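You operate a simulated robot arm through the tools that you are given. There is no shell and no other tool. Be economical: measure what you need, move in short steps, check, and stop when the job is done.

The job below is to be done with a simulated robot arm. You get a single attempt, and the scene is never put back.

TASK
Take the yellow plate marked "aspen" from the tooling bench top and put it on top of the white carton there.

It is judged by the outcome, as a careful person would: the job done as asked, and still so three seconds after it is handed in. It fails if anything else is knocked over, pushed out of place, dropped, spilled or broken.

THE ROBOT
A 6-joint arm with a two-finger parallel gripper, fixed in place. Base frame: the origin is at the foot of the arm, x ahead of it, y to its left, z up; the work surface is at about z = 0. Units: cm, rad, N and s.
With the tool pointing down near the work surface it reaches from about 14 to 58 cm from the base axis. Its first joint turns from -1.152 to 1.152 rad. Payload 2.1 kg.
The tool frame sits at the grasp point between the pads (the TCP): z along the fingers, y along the line on which they close. The tips reach 3 cm beyond it. The gripper opens to 9.4 cm. The fingers are 2.8 cm wide and 1 cm thick; the gripper's body (5 by 9.6 cm) begins 5.5 cm behind the TCP.
Orientation is that of the tool frame in the base frame, as a unit quaternion [w, x, y, z]. With the fingers straight down and closing along the base's y, the tool's x points along the base's -x, its y along +y and its z along -z.

THE INTERFACE
- The arm moves only by the tool step_arm. Its arguments are lists of equal length, an entry for each row: "xyz": the shift along the base's x, y, z in cm, a list of three; "rotation": the turn, a rotation vector about the base's x, y, z in rad, a list of three; "gripper": the closure, from 0 (fully open) to 1 (shut). In form: {"xyz": [[dx, dy, dz], ...], "rotation": [[ax, ay, az], ...], "gripper": [gripper, ...]}. A call has 1 to 8 rows; each row shifts and turns the commanded pose from where the row before left it. A row lasts 0.2 s, in which the tool goes at most 5 cm and 0.15 rad; a call with a longer step from one row to the next is refused whole, and so is a gripper value outside its range. A pose out of reach is approached as far as the arm can. The call stops where the force on the tool passes 40 N (or 10 N more than at its start, if that is more) or the arm is blocked; 0.2 s more then pass. Each finger travels about 7.2 cm/s and halts on what it meets, pressing with about 30 N; the grip force reading is that of the motor and also rises with nothing between the fingers. The clock runs only during rows and for 0.2 s after the last one: add rows that do not move to give the fingers time. It gives the time, the measured TCP pose, the force on the tool (base axes), the opening and the grip force at its end, in the units of the frame above (readings bear some noise).
- Cameras (640 x 400 px; columns grow to the right, rows downward): "scene" is fixed at [2.78, -35.84, 48.78]; the picture's right is [0.95, -0.31, 0.00], its down [-0.19, -0.59, -0.79] and it looks along [0.25, 0.75, -0.62] (base axes); focal length 226 px, centre (320, 200). "wrist" rides on the gripper at [7.6, 1.4, -10.2] in the tool frame; the picture's right is [-0.18, 0.98, 0.00], its down [-0.75, -0.14, -0.64] and it looks along [-0.63, -0.12, 0.77] (tool axes); focal length 243 px, centre (320, 200). There is no depth. A picture from a camera that has moved, and an enlarged one, comes with that camera's place and axes in the base frame and with its lens. The place of the scene camera against the robot may be out by one fixed shift of up to 1.2 cm in any direction.
- capture(camera): a new picture of that camera. No time passes.
- close_up(camera, box): a new picture of the part [left, top, right, bottom] of that camera's present view, enlarged. No time passes.
- close_job(): hands the job in; it is judged then, once.

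Go step by step. Nothing tells you positions but the pictures and the camera data: compare them with the known pose of the tool, close in by small moves and look again before you grip or let go. The budget is 90 turns and 38 pictures, counting those below and the enlarged ones. Unless the task says otherwise, let go and move clear before handing in, and close with one line.

The tools are called after "Call:" by a JSON object that holds its "api" and its "payload". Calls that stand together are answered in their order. step_arm: Moves the arm, as the interface text tells. Its arguments: {"type":"object","properties":{"xyz":{"type":"array","items":{"type":"array","items":{"type":"number"}}},"rotation":{"type":"array","items":{"type":"array","items":{"type":"number"}}},"gripper":{"type":"array","items":{"type":"number"}}},"required":["xyz","rotation","gripper"]} The other tools are called the same way: capture (camera) takes a picture; close_up (camera, box) takes an enlarged picture of a part of a camera's view; close_job () hands the job in.

At the start:

```text
clock: 0.0
tool_pos: [28.54, 13.45, 32.35]
tcp_rot: [0.001, 0.0, 1.0, 0.0]
ft_force: [0.0, 0.4, 0.0]
width: 9.4
grasp_force: 0.1
```

scene: 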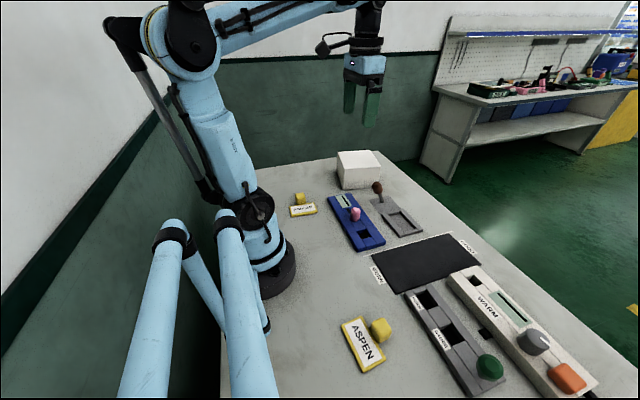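
wrist: 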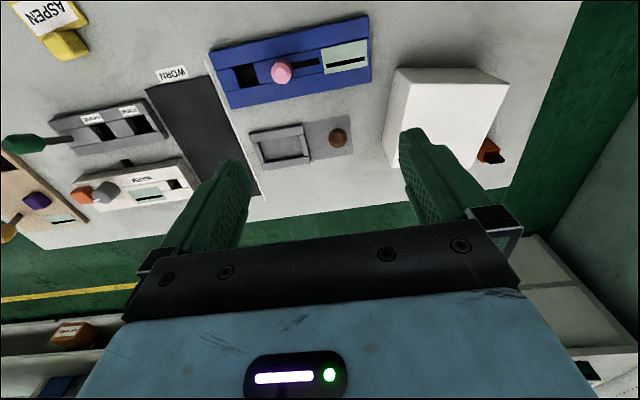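

I see a yellow plate labelled ASPEN near the front of the bench, another yellow plate near the arm, and the white carton at the far left. I'll enlarge both plates and the carton.

Call:
{"api": "close_up", "payload": {"camera": "scene", "box": [320, 290, 440, 390]}}

Call:
{"api": "close_up", "payload": {"camera": "scene", "box": [270, 130, 430, 250]}}

```text
4.00 times, centred on (380, 340) of scene
camera zoom: at [2.78, -35.84, 48.78], right [0.95, -0.31, 0.0], down [-0.19, -0.59, -0.79], along [0.25, 0.75, -0.62], focal length 906 px, centre (80, -360)
```

zoom: 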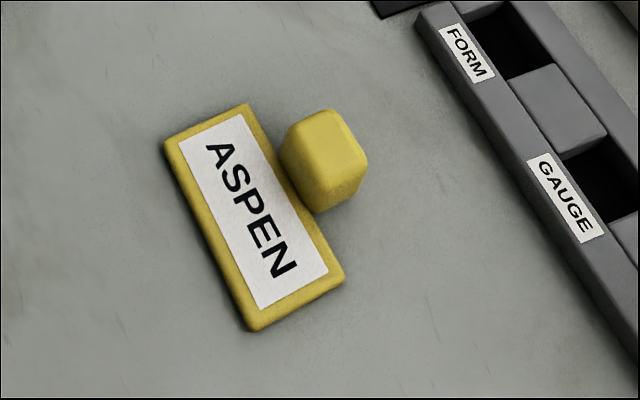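

```text
3.33 times, centred on (350, 190) of scene
camera zoom: at [2.78, -35.84, 48.78], right [0.95, -0.31, 0.0], down [-0.19, -0.59, -0.79], along [0.25, 0.75, -0.62], focal length 755 px, centre (220, 233)
```

zoom: 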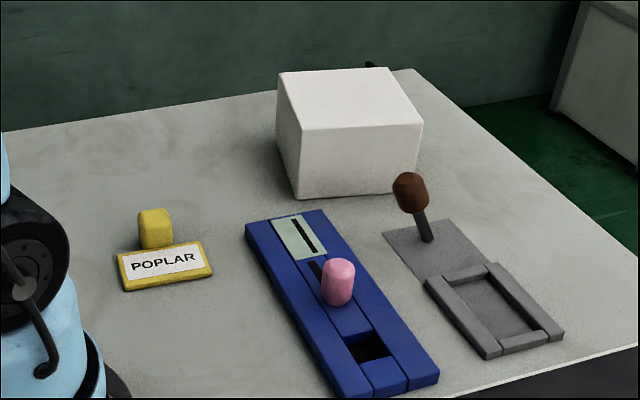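

The ASPEN plate appears to be about 5 × 8 cm, centred near (16, -22), with a yellow knob on its +x side near (20, -21). The carton top is about 13 × 13 cm, roughly at (41, 31), about 8.7 cm high. I'll move above the plate and look with the wrist camera.

Call:
{"api": "step_arm", "payload": {"xyz": [[-1.1, -4.3, 0], [-1.1, -4.3, 0], [-1.1, -4.3, 0], [-1.1, -4.3, 0], [-1.1, -4.3, -1], [-1.1, -4.3, -1], [-1, -4.3, -1], [-1, -4.3, -1]], "rotation": [[0, 0, 0], [0, 0, 0], [0, 0, 0], [0, 0, 0], [0, 0, 0], [0, 0, 0], [0, 0, 0], [0, 0, 0]], "gripper": [0, 0, 0, 0, 0, 0, 0, 0]}}

Call:
{"api": "step_arm", "payload": {"xyz": [[0, 0, -4], [0, 0, -4], [0, 0, 0]], "rotation": [[0, 0, 0], [0, 0, 0], [0, 0, 0]], "gripper": [0, 0, 0]}}

Call:
{"api": "capture", "payload": {"camera": "wrist"}}

Call:
{"api": "capture", "payload": {"camera": "scene"}}

```text
clock: 1.8
tool_pos: [20.02, -20.81, 28.44]
tcp_rot: [0.0, 0.0, 1.0, 0.0]
ft_force: [-0.4, 0.3, 0.0]
width: 9.39
grasp_force: 0.1
```

```text
clock: 2.6
tool_pos: [19.98, -20.84, 20.21]
tcp_rot: [0.001, -0.001, 1.0, 0.001]
ft_force: [0.5, 0.1, -0.5]
width: 9.4
grasp_force: 0.0
```

```text
33 pictures are left
camera wrist: at [12.4, -19.36, 30.57], right [0.18, 0.98, 0.0], down [0.75, -0.14, 0.64], along [0.63, -0.12, -0.77], focal length 243 px, centre (320, 200)
```

wrist: 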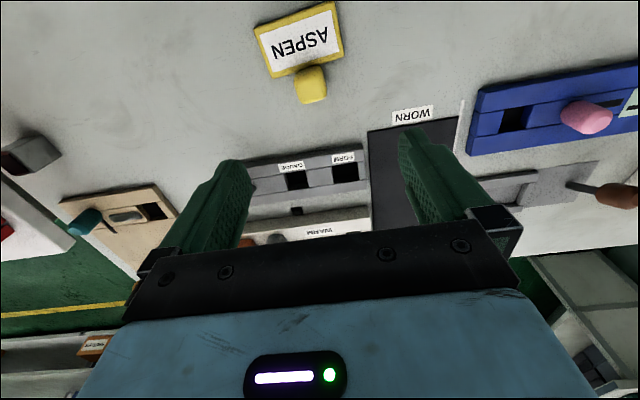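

```text
32 pictures are left
```

scene: 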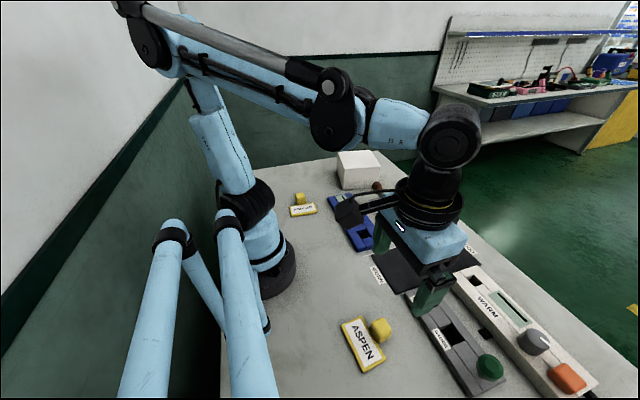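

The wrist view puts the plate at about (15.5, -22) and the knob at about (19.3, -21.7), which agrees with the scene camera. I'll enlarge it to see how the knob attaches.

Call:
{"api": "close_up", "payload": {"camera": "wrist", "box": [230, 0, 390, 110]}}

```text
3.64 times, centred on (310, 55) of wrist
camera zoom: at [12.4, -19.36, 30.57], right [0.18, 0.98, 0.0], down [0.75, -0.14, 0.64], along [0.63, -0.12, -0.77], focal length 882 px, centre (356, 727)
```

zoom: 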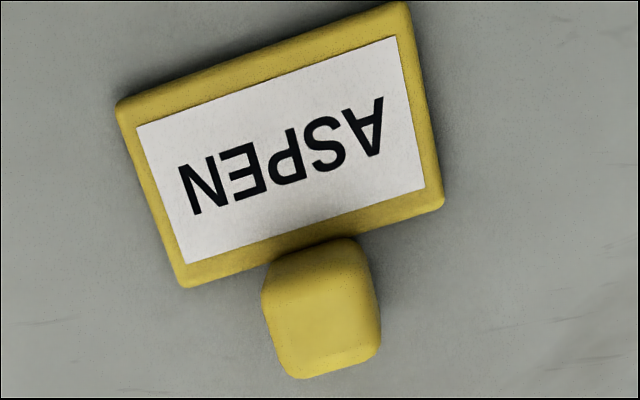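

The knob stands at the plate's +x edge, centred near (19.7, -21.7), about 3 cm wide and turned roughly 0.09 rad. I'll align with it, come down partway and look again.

Call:
{"api": "step_arm", "payload": {"xyz": [[0, -0.9, -4], [0, 0, -4], [0, 0, -3], [0, 0, 0]], "rotation": [[0, 0, 0.086], [0, 0, 0], [0, 0, 0], [0, 0, 0]], "gripper": [0.3, 0.3, 0.3, 0.3]}}

Call:
{"api": "capture", "payload": {"camera": "wrist"}}

Call:
{"api": "close_up", "payload": {"camera": "scene", "box": [300, 250, 460, 390]}}

```text
clock: 3.6
tool_pos: [19.74, -21.79, 9.43]
tcp_rot: [-0.001, -0.043, 0.999, 0.0]
ft_force: [0.4, 0.5, 0.1]
width: 6.59
grasp_force: 0.0
```

```text
30 pictures are left
camera wrist: at [12.16, -21.05, 19.73], right [0.1, 1.0, 0.0], down [0.76, -0.08, 0.64], along [0.64, -0.06, -0.77], focal length 243 px, centre (320, 200)
```

wrist: 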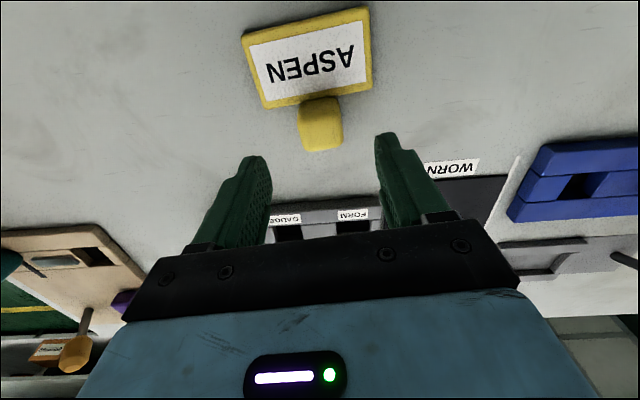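

```text
2.86 times, centred on (380, 320) of scene
camera zoom: at [2.78, -35.84, 48.78], right [0.95, -0.31, 0.0], down [-0.19, -0.59, -0.79], along [0.25, 0.75, -0.62], focal length 647 px, centre (149, -143)
```

zoom: 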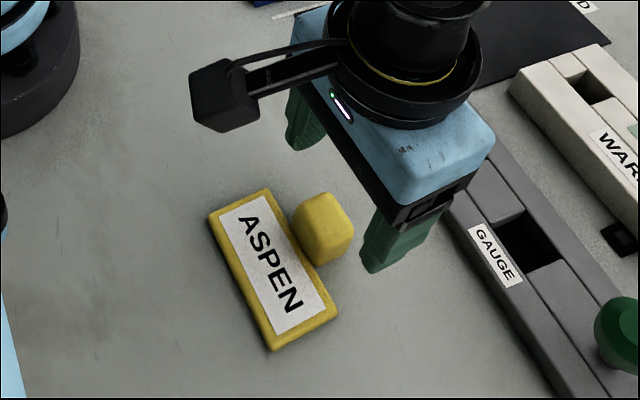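

The knob sits centred between the fingers in y, and the finger line lies just outside the plate's edge. I'll shift +0.3 cm in x and come down around the knob.

Call:
{"api": "step_arm", "payload": {"xyz": [[0.3, 0.15, -2], [0, 0, -2], [0, 0, -1], [0, 0, 0]], "rotation": [[0, 0, 0], [0, 0, 0], [0, 0, 0], [0, 0, 0]], "gripper": [0.3, 0.3, 0.3, 0.3]}}

Call:
{"api": "capture", "payload": {"camera": "wrist"}}

Call:
{"api": "close_up", "payload": {"camera": "scene", "box": [300, 270, 440, 390]}}

```text
clock: 4.6
tool_pos: [20.11, -21.52, 4.31]
tcp_rot: [0.0, -0.043, 0.999, 0.0]
ft_force: [-0.6, -0.2, 0.2]
width: 6.58
grasp_force: 0.0
```

```text
28 pictures are left
camera wrist: at [12.57, -20.84, 14.67], right [0.1, 1.0, 0.0], down [0.76, -0.08, 0.64], along [0.64, -0.06, -0.77], focal length 243 px, centre (320, 200)
```

wrist: 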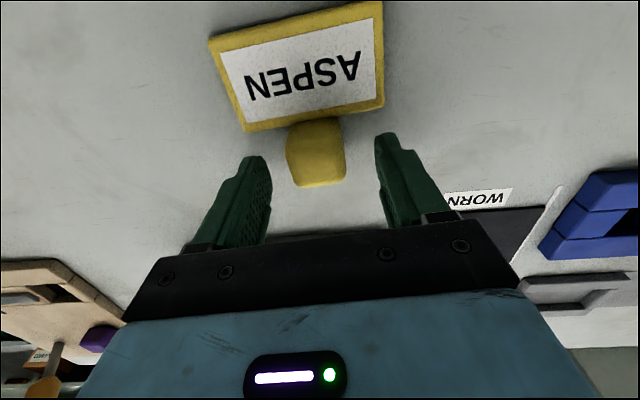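

```text
3.33 times, centred on (370, 330) of scene
camera zoom: at [2.78, -35.84, 48.78], right [0.95, -0.31, 0.0], down [-0.19, -0.59, -0.79], along [0.25, 0.75, -0.62], focal length 755 px, centre (153, -233)
```

zoom: 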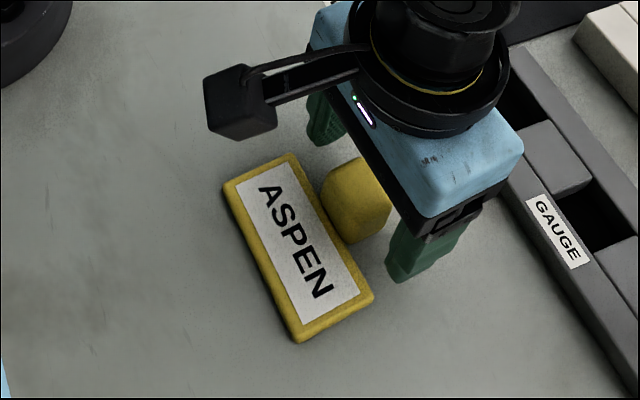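

The knob is between the fingers. I'll go down 0.7 cm more and close on it.

Call:
{"api": "step_arm", "payload": {"xyz": [[0, 0, -0.7], [0, 0, 0], [0, 0, 0], [0, 0, 0], [0, 0, 0]], "rotation": [[0, 0, 0], [0, 0, 0], [0, 0, 0], [0, 0, 0], [0, 0, 0]], "gripper": [0.3, 0.5, 0.8, 1, 1]}}

Call:
{"api": "capture", "payload": {"camera": "wrist"}}

```text
clock: 5.8
tool_pos: [20.19, -21.7, 3.56]
tcp_rot: [0.0, -0.043, 0.999, -0.001]
ft_force: [0.5, 0.5, -0.1]
width: 3.49
grasp_force: 30.1
```

```text
26 pictures are left
camera wrist: at [12.57, -20.9, 13.98], right [0.1, 1.0, 0.0], down [0.76, -0.08, 0.64], along [0.64, -0.06, -0.77], focal length 243 px, centre (320, 200)
```

wrist: 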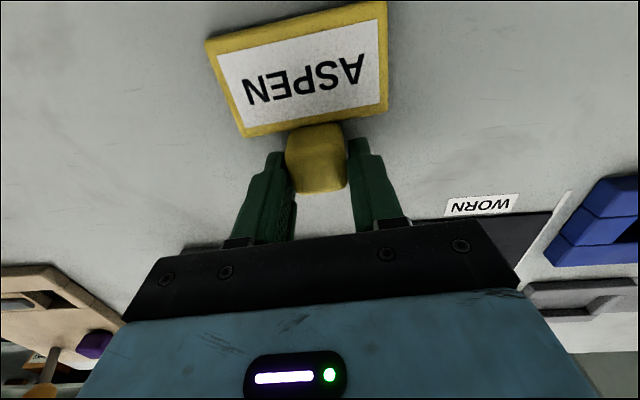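

The grip closed on the knob at 3.5 cm. I'll do a slow test lift.

Call:
{"api": "step_arm", "payload": {"xyz": [[0, 0, 0.5], [0, 0, 1], [0, 0, 1.5], [0, 0, 0]], "rotation": [[0, 0, 0], [0, 0, 0], [0, 0, 0], [0, 0, 0]], "gripper": [1, 1, 1, 1]}}

Call:
{"api": "capture", "payload": {"camera": "wrist"}}

Call:
{"api": "close_up", "payload": {"camera": "scene", "box": [300, 270, 440, 390]}}

```text
clock: 6.8
tool_pos: [20.16, -21.82, 6.52]
tcp_rot: [0.0, -0.043, 0.999, 0.0]
ft_force: [-0.7, -0.1, 0.4]
width: 3.5
grasp_force: 30.3
```

```text
25 pictures are left
camera wrist: at [12.48, -21.04, 16.82], right [0.1, 1.0, 0.0], down [0.76, -0.08, 0.64], along [0.64, -0.06, -0.77], focal length 243 px, centre (320, 200)
```

wrist: 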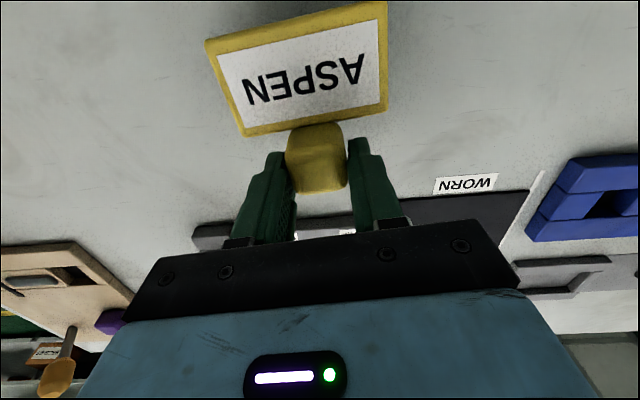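

```text
3.33 times, centred on (370, 330) of scene
camera zoom: at [2.78, -35.84, 48.78], right [0.95, -0.31, 0.0], down [-0.19, -0.59, -0.79], along [0.25, 0.75, -0.62], focal length 755 px, centre (153, -233)
```

zoom: 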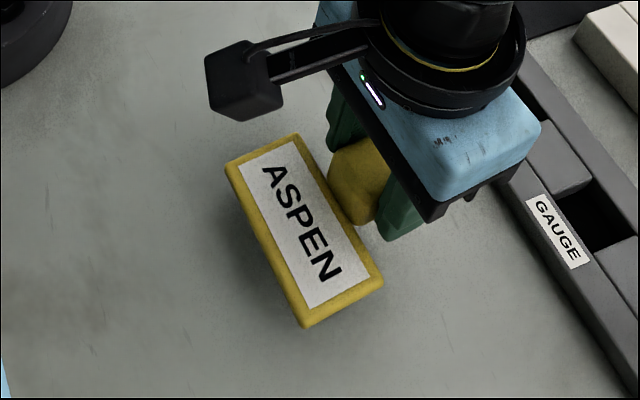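

The plate came up level with the knob. I'll lift it high, carry it towards the carton and stop short to measure the carton.

Call:
{"api": "step_arm", "payload": {"xyz": [[0, 0, 3], [0, 0, 4.3], [0, 0, 4.3], [0, 0, 4.3], [0, 0, 4], [0, 0, 3], [0.5, 2, 0], [0.8, 3, 0]], "rotation": [[0, 0, 0], [0, 0, 0], [0, 0, 0], [0, 0, 0], [0, 0, 0], [0, 0, 0], [0, 0, 0], [0, 0, 0]], "gripper": [1, 1, 1, 1, 1, 1, 1, 1]}}

Call:
{"api": "step_arm", "payload": {"xyz": [[1.3, 3.5, 0], [1.3, 4, 0], [1.3, 4, 0], [1.3, 4, 0], [1, 4, 0], [1, 4, 0], [1, 3, 0], [0, 1.5, 0]], "rotation": [[0, 0, 0], [0, 0, 0], [0, 0, 0], [0, 0, 0], [0, 0, 0], [0, 0, 0], [0, 0, 0], [0, 0, 0]], "gripper": [1, 1, 1, 1, 1, 1, 1, 1]}}

Call:
{"api": "capture", "payload": {"camera": "wrist"}}

Call:
{"api": "capture", "payload": {"camera": "scene"}}

```text
clock: 8.6
tool_pos: [21.66, -16.94, 29.66]
tcp_rot: [-0.001, -0.042, 0.999, 0.0]
ft_force: [-0.2, 0.1, 0.0]
width: 3.47
grasp_force: 29.8
```

```text
clock: 10.4
tool_pos: [29.9, 11.25, 29.43]
tcp_rot: [0.0, -0.043, 0.999, 0.0]
ft_force: [0.4, 1.0, 0.4]
width: 3.48
grasp_force: 30.5
```

```text
23 pictures are left
camera wrist: at [22.2, 12.04, 39.89], right [0.1, 1.0, 0.0], down [0.76, -0.08, 0.64], along [0.64, -0.06, -0.77], focal length 243 px, centre (320, 200)
```

wrist: 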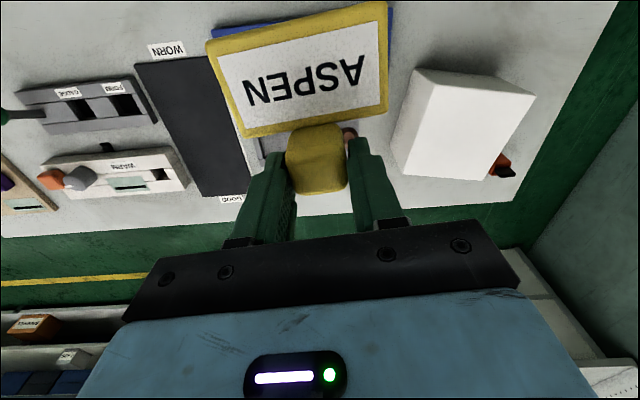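

```text
22 pictures are left
```

scene: 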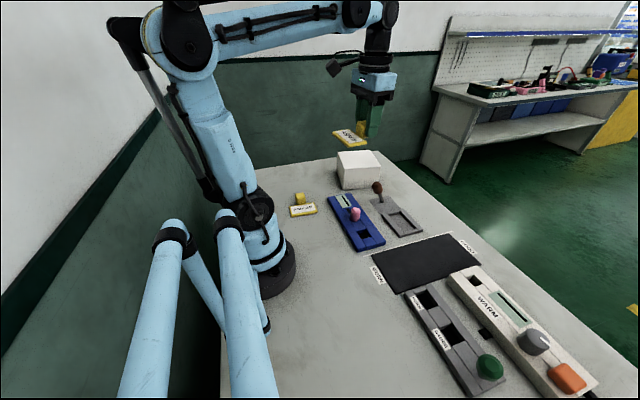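

Call:
{"api": "close_up", "payload": {"camera": "wrist", "box": [380, 50, 550, 200]}}

```text
2.67 times, centred on (465, 125) of wrist
camera zoom: at [22.2, 12.04, 39.89], right [0.1, 1.0, 0.0], down [0.76, -0.08, 0.64], along [0.64, -0.06, -0.77], focal length 647 px, centre (-67, 400)
```

zoom: 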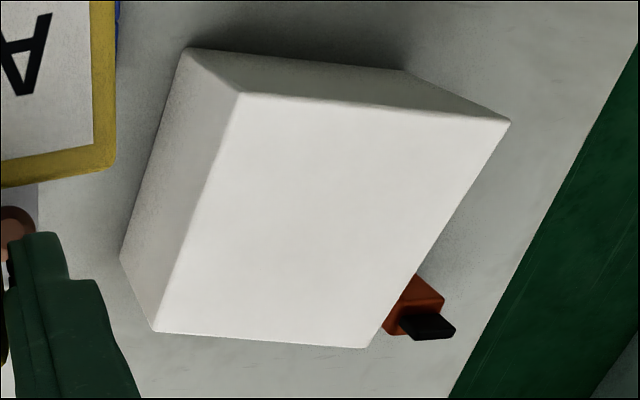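

From the wrist view, the carton top is centred near (39.2, 30.4) at z ≈ 8.7, is about 13 cm square and is turned about -0.19 rad. I'll carry the plate over it, turn to match and stop well above.

Call:
{"api": "step_arm", "payload": {"xyz": [[1, 1.55, -0.5], [2, 3.1, -1.5], [2, 3.1, -2], [2, 3.1, -2], [2, 3.1, -2], [2, 3.1, -2], [0.95, 1.6, -1], [0, 0, 0]], "rotation": [[0, 0, -0.046], [0, 0, -0.046], [0, 0, -0.046], [0, 0, -0.046], [0, 0, -0.046], [0, 0, -0.046], [0, 0, 0], [0, 0, 0]], "gripper": [1, 1, 1, 1, 1, 1, 1, 1]}}

Call:
{"api": "capture", "payload": {"camera": "wrist"}}

Call:
{"api": "close_up", "payload": {"camera": "scene", "box": [290, 70, 450, 210]}}

```text
clock: 12.2
tool_pos: [41.72, 30.11, 18.47]
tcp_rot: [0.001, 0.094, 0.996, 0.0]
ft_force: [0.0, 0.4, 0.0]
width: 3.51
grasp_force: 30.1
```

```text
20 pictures are left
camera wrist: at [34.58, 32.93, 28.86], right [0.37, 0.93, 0.0], down [0.71, -0.28, 0.64], along [0.6, -0.24, -0.77], focal length 243 px, centre (320, 200)
```

wrist: 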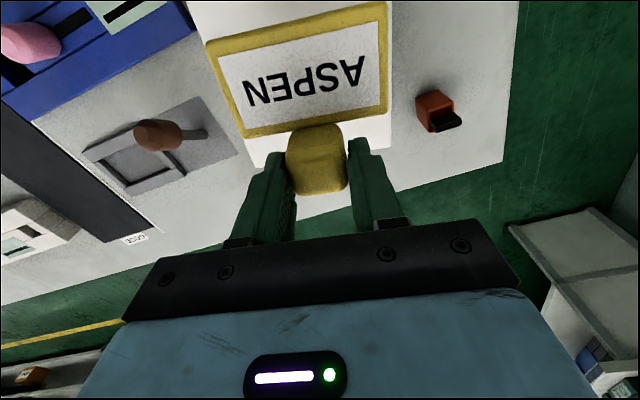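

```text
2.86 times, centred on (370, 140) of scene
camera zoom: at [2.78, -35.84, 48.78], right [0.95, -0.31, 0.0], down [-0.19, -0.59, -0.79], along [0.25, 0.75, -0.62], focal length 647 px, centre (177, 371)
```

zoom: 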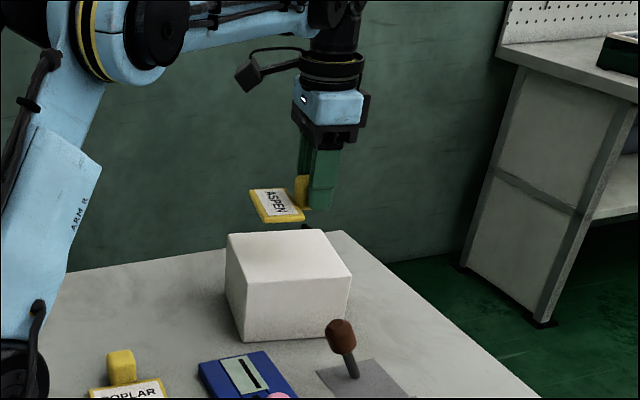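

The plate is over the carton and lined up with its edges. I'll descend to just above the top.

Call:
{"api": "step_arm", "payload": {"xyz": [[0, 0, -2], [0, 0, -2], [0, 0, -1.2], [0, 0, 0]], "rotation": [[0, 0, 0], [0, 0, 0], [0, 0, 0], [0, 0, 0]], "gripper": [1, 1, 1, 1]}}

Call:
{"api": "capture", "payload": {"camera": "wrist"}}

Call:
{"api": "close_up", "payload": {"camera": "scene", "box": [310, 100, 410, 200]}}

```text
clock: 13.2
tool_pos: [41.73, 29.98, 13.3]
tcp_rot: [0.0, 0.095, 0.995, 0.0]
ft_force: [0.6, 0.3, -0.1]
width: 3.47
grasp_force: 30.1
```

```text
18 pictures are left
camera wrist: at [34.6, 32.82, 23.63], right [0.37, 0.93, 0.0], down [0.71, -0.28, 0.64], along [0.6, -0.24, -0.77], focal length 243 px, centre (320, 200)
```

wrist: 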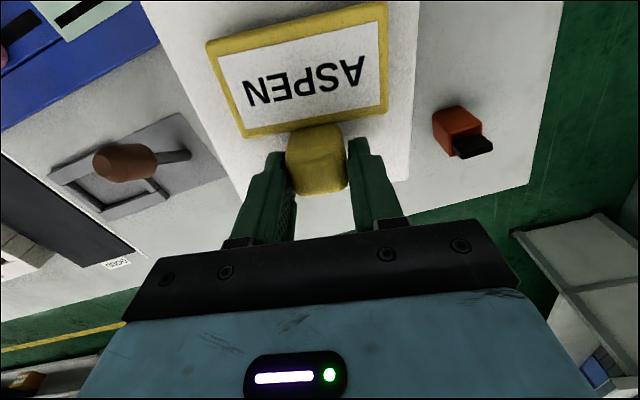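

```text
4.00 times, centred on (360, 150) of scene
camera zoom: at [2.78, -35.84, 48.78], right [0.95, -0.31, 0.0], down [-0.19, -0.59, -0.79], along [0.25, 0.75, -0.62], focal length 906 px, centre (160, 400)
```

zoom: 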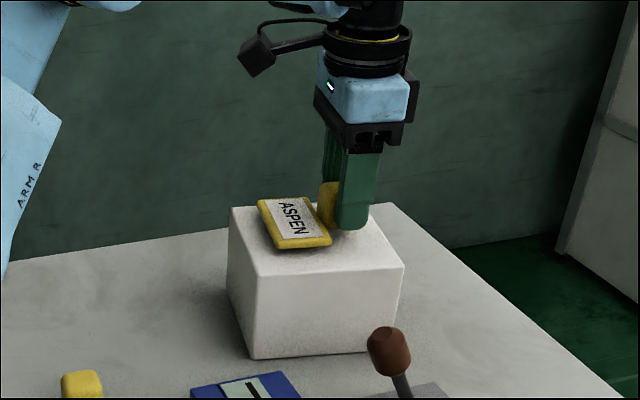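

It is well centred with about 1 cm to go. I'll lower in small steps and watch the force.

Call:
{"api": "step_arm", "payload": {"xyz": [[0, 0, -0.4], [0, 0, -0.2], [0, 0, -0.15], [0, 0, 0]], "rotation": [[0, 0, 0], [0, 0, 0], [0, 0, 0], [0, 0, 0]], "gripper": [1, 1, 1, 1]}}

Call:
{"api": "step_arm", "payload": {"xyz": [[0, 0, -0.1], [0, 0, -0.1], [0, 0, 0]], "rotation": [[0, 0, 0], [0, 0, 0], [0, 0, 0]], "gripper": [1, 1, 1]}}

Call:
{"api": "close_up", "payload": {"camera": "scene", "box": [330, 120, 400, 180]}}

```text
clock: 14.2
tool_pos: [41.69, 30.06, 12.57]
tcp_rot: [-0.001, 0.095, 0.995, 0.0]
ft_force: [-0.9, 0.8, 9.1]
width: 3.47
grasp_force: 29.5
```

```text
clock: 15.0
tool_pos: [41.64, 30.01, 12.33]
tcp_rot: [0.001, 0.095, 0.995, 0.0]
ft_force: [-0.5, -3.2, 25.5]
width: 3.52
grasp_force: 29.7
```

```text
6.67 times, centred on (365, 150) of scene
camera zoom: at [2.77, -35.85, 48.77], right [0.95, -0.31, 0.0], down [-0.19, -0.59, -0.79], along [0.25, 0.75, -0.62], focal length 1509 px, centre (20, 533)
```

zoom: 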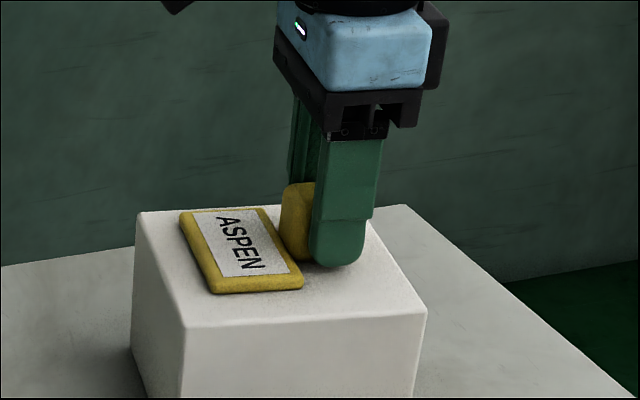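

Contact at 25 N shows the plate is seated on the carton. I'll back off 0.2 cm to relieve the press, then open gently and look before lifting away.

Call:
{"api": "step_arm", "payload": {"xyz": [[0, 0, 0.2], [0, 0, 0], [0, 0, 0], [0, 0, 0], [0, 0, 0]], "rotation": [[0, 0, 0], [0, 0, 0], [0, 0, 0], [0, 0, 0], [0, 0, 0]], "gripper": [1, 0.6, 0.5, 0.4, 0.4]}}

Call:
{"api": "capture", "payload": {"camera": "wrist"}}

```text
clock: 16.2
tool_pos: [41.65, 30.0, 12.63]
tcp_rot: [0.0, 0.095, 0.995, 0.0]
ft_force: [0.2, 0.3, -0.2]
width: 5.65
grasp_force: 0.0
```

```text
15 pictures are left
camera wrist: at [34.47, 32.86, 22.9], right [0.37, 0.93, 0.0], down [0.71, -0.28, 0.64], along [0.6, -0.24, -0.77], focal length 243 px, centre (320, 200)
```

wrist: 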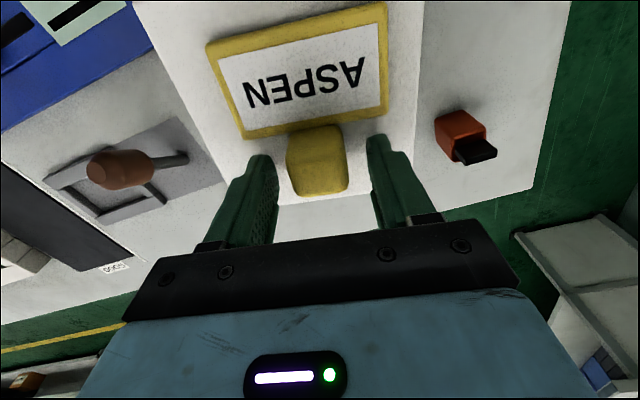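

The plate is released and lying on the carton, with both fingers clear of the knob. I'll rise straight up and back off.

Call:
{"api": "step_arm", "payload": {"xyz": [[0, 0, 1.5], [0, 0, 3], [0, 0, 4], [-1, -1, 4], [-2, -2, 2], [-2, -3, 0], [-2, -3, 0], [0, 0, 0]], "rotation": [[0, 0, 0], [0, 0, 0], [0, 0, 0], [0, 0, 0], [0, 0, 0], [0, 0, 0], [0, 0, 0], [0, 0, 0]], "gripper": [0.4, 0.4, 0.4, 0.4, 0.4, 0.4, 0.4, 0.4]}}

Call:
{"api": "capture", "payload": {"camera": "scene"}}

Call:
{"api": "close_up", "payload": {"camera": "scene", "box": [310, 120, 410, 200]}}

```text
clock: 18.0
tool_pos: [34.71, 20.93, 27.01]
tcp_rot: [0.0, 0.095, 0.996, 0.0]
ft_force: [0.0, -0.1, 0.2]
width: 5.64
grasp_force: 0.1
```

```text
14 pictures are left
```

scene: 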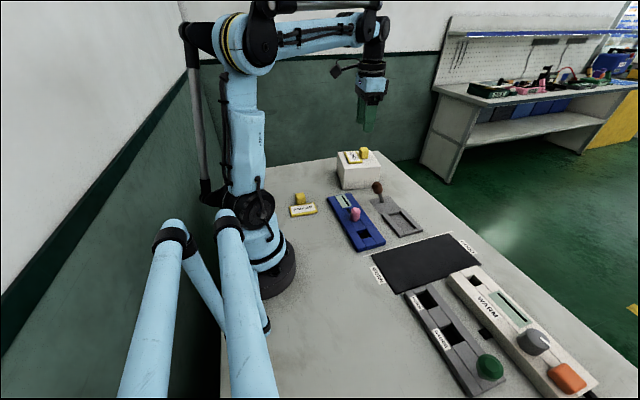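

```text
5.00 times, centred on (360, 160) of scene
camera zoom: at [2.78, -35.84, 48.78], right [0.95, -0.31, 0.0], down [-0.19, -0.59, -0.79], along [0.25, 0.75, -0.62], focal length 1132 px, centre (120, 400)
```

zoom: 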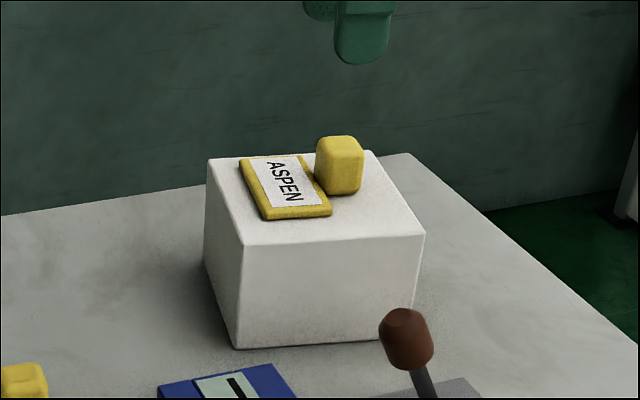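

The ASPEN plate lies flat on top of the carton, nothing else has moved, and the arm is clear, so I'm handing in.

Call:
{"api": "close_job", "payload": {}}

```text
The job is handed in.
```

The yellow "aspen" plate is on top of the white carton, released and lying flat, and nothing else was disturbed.
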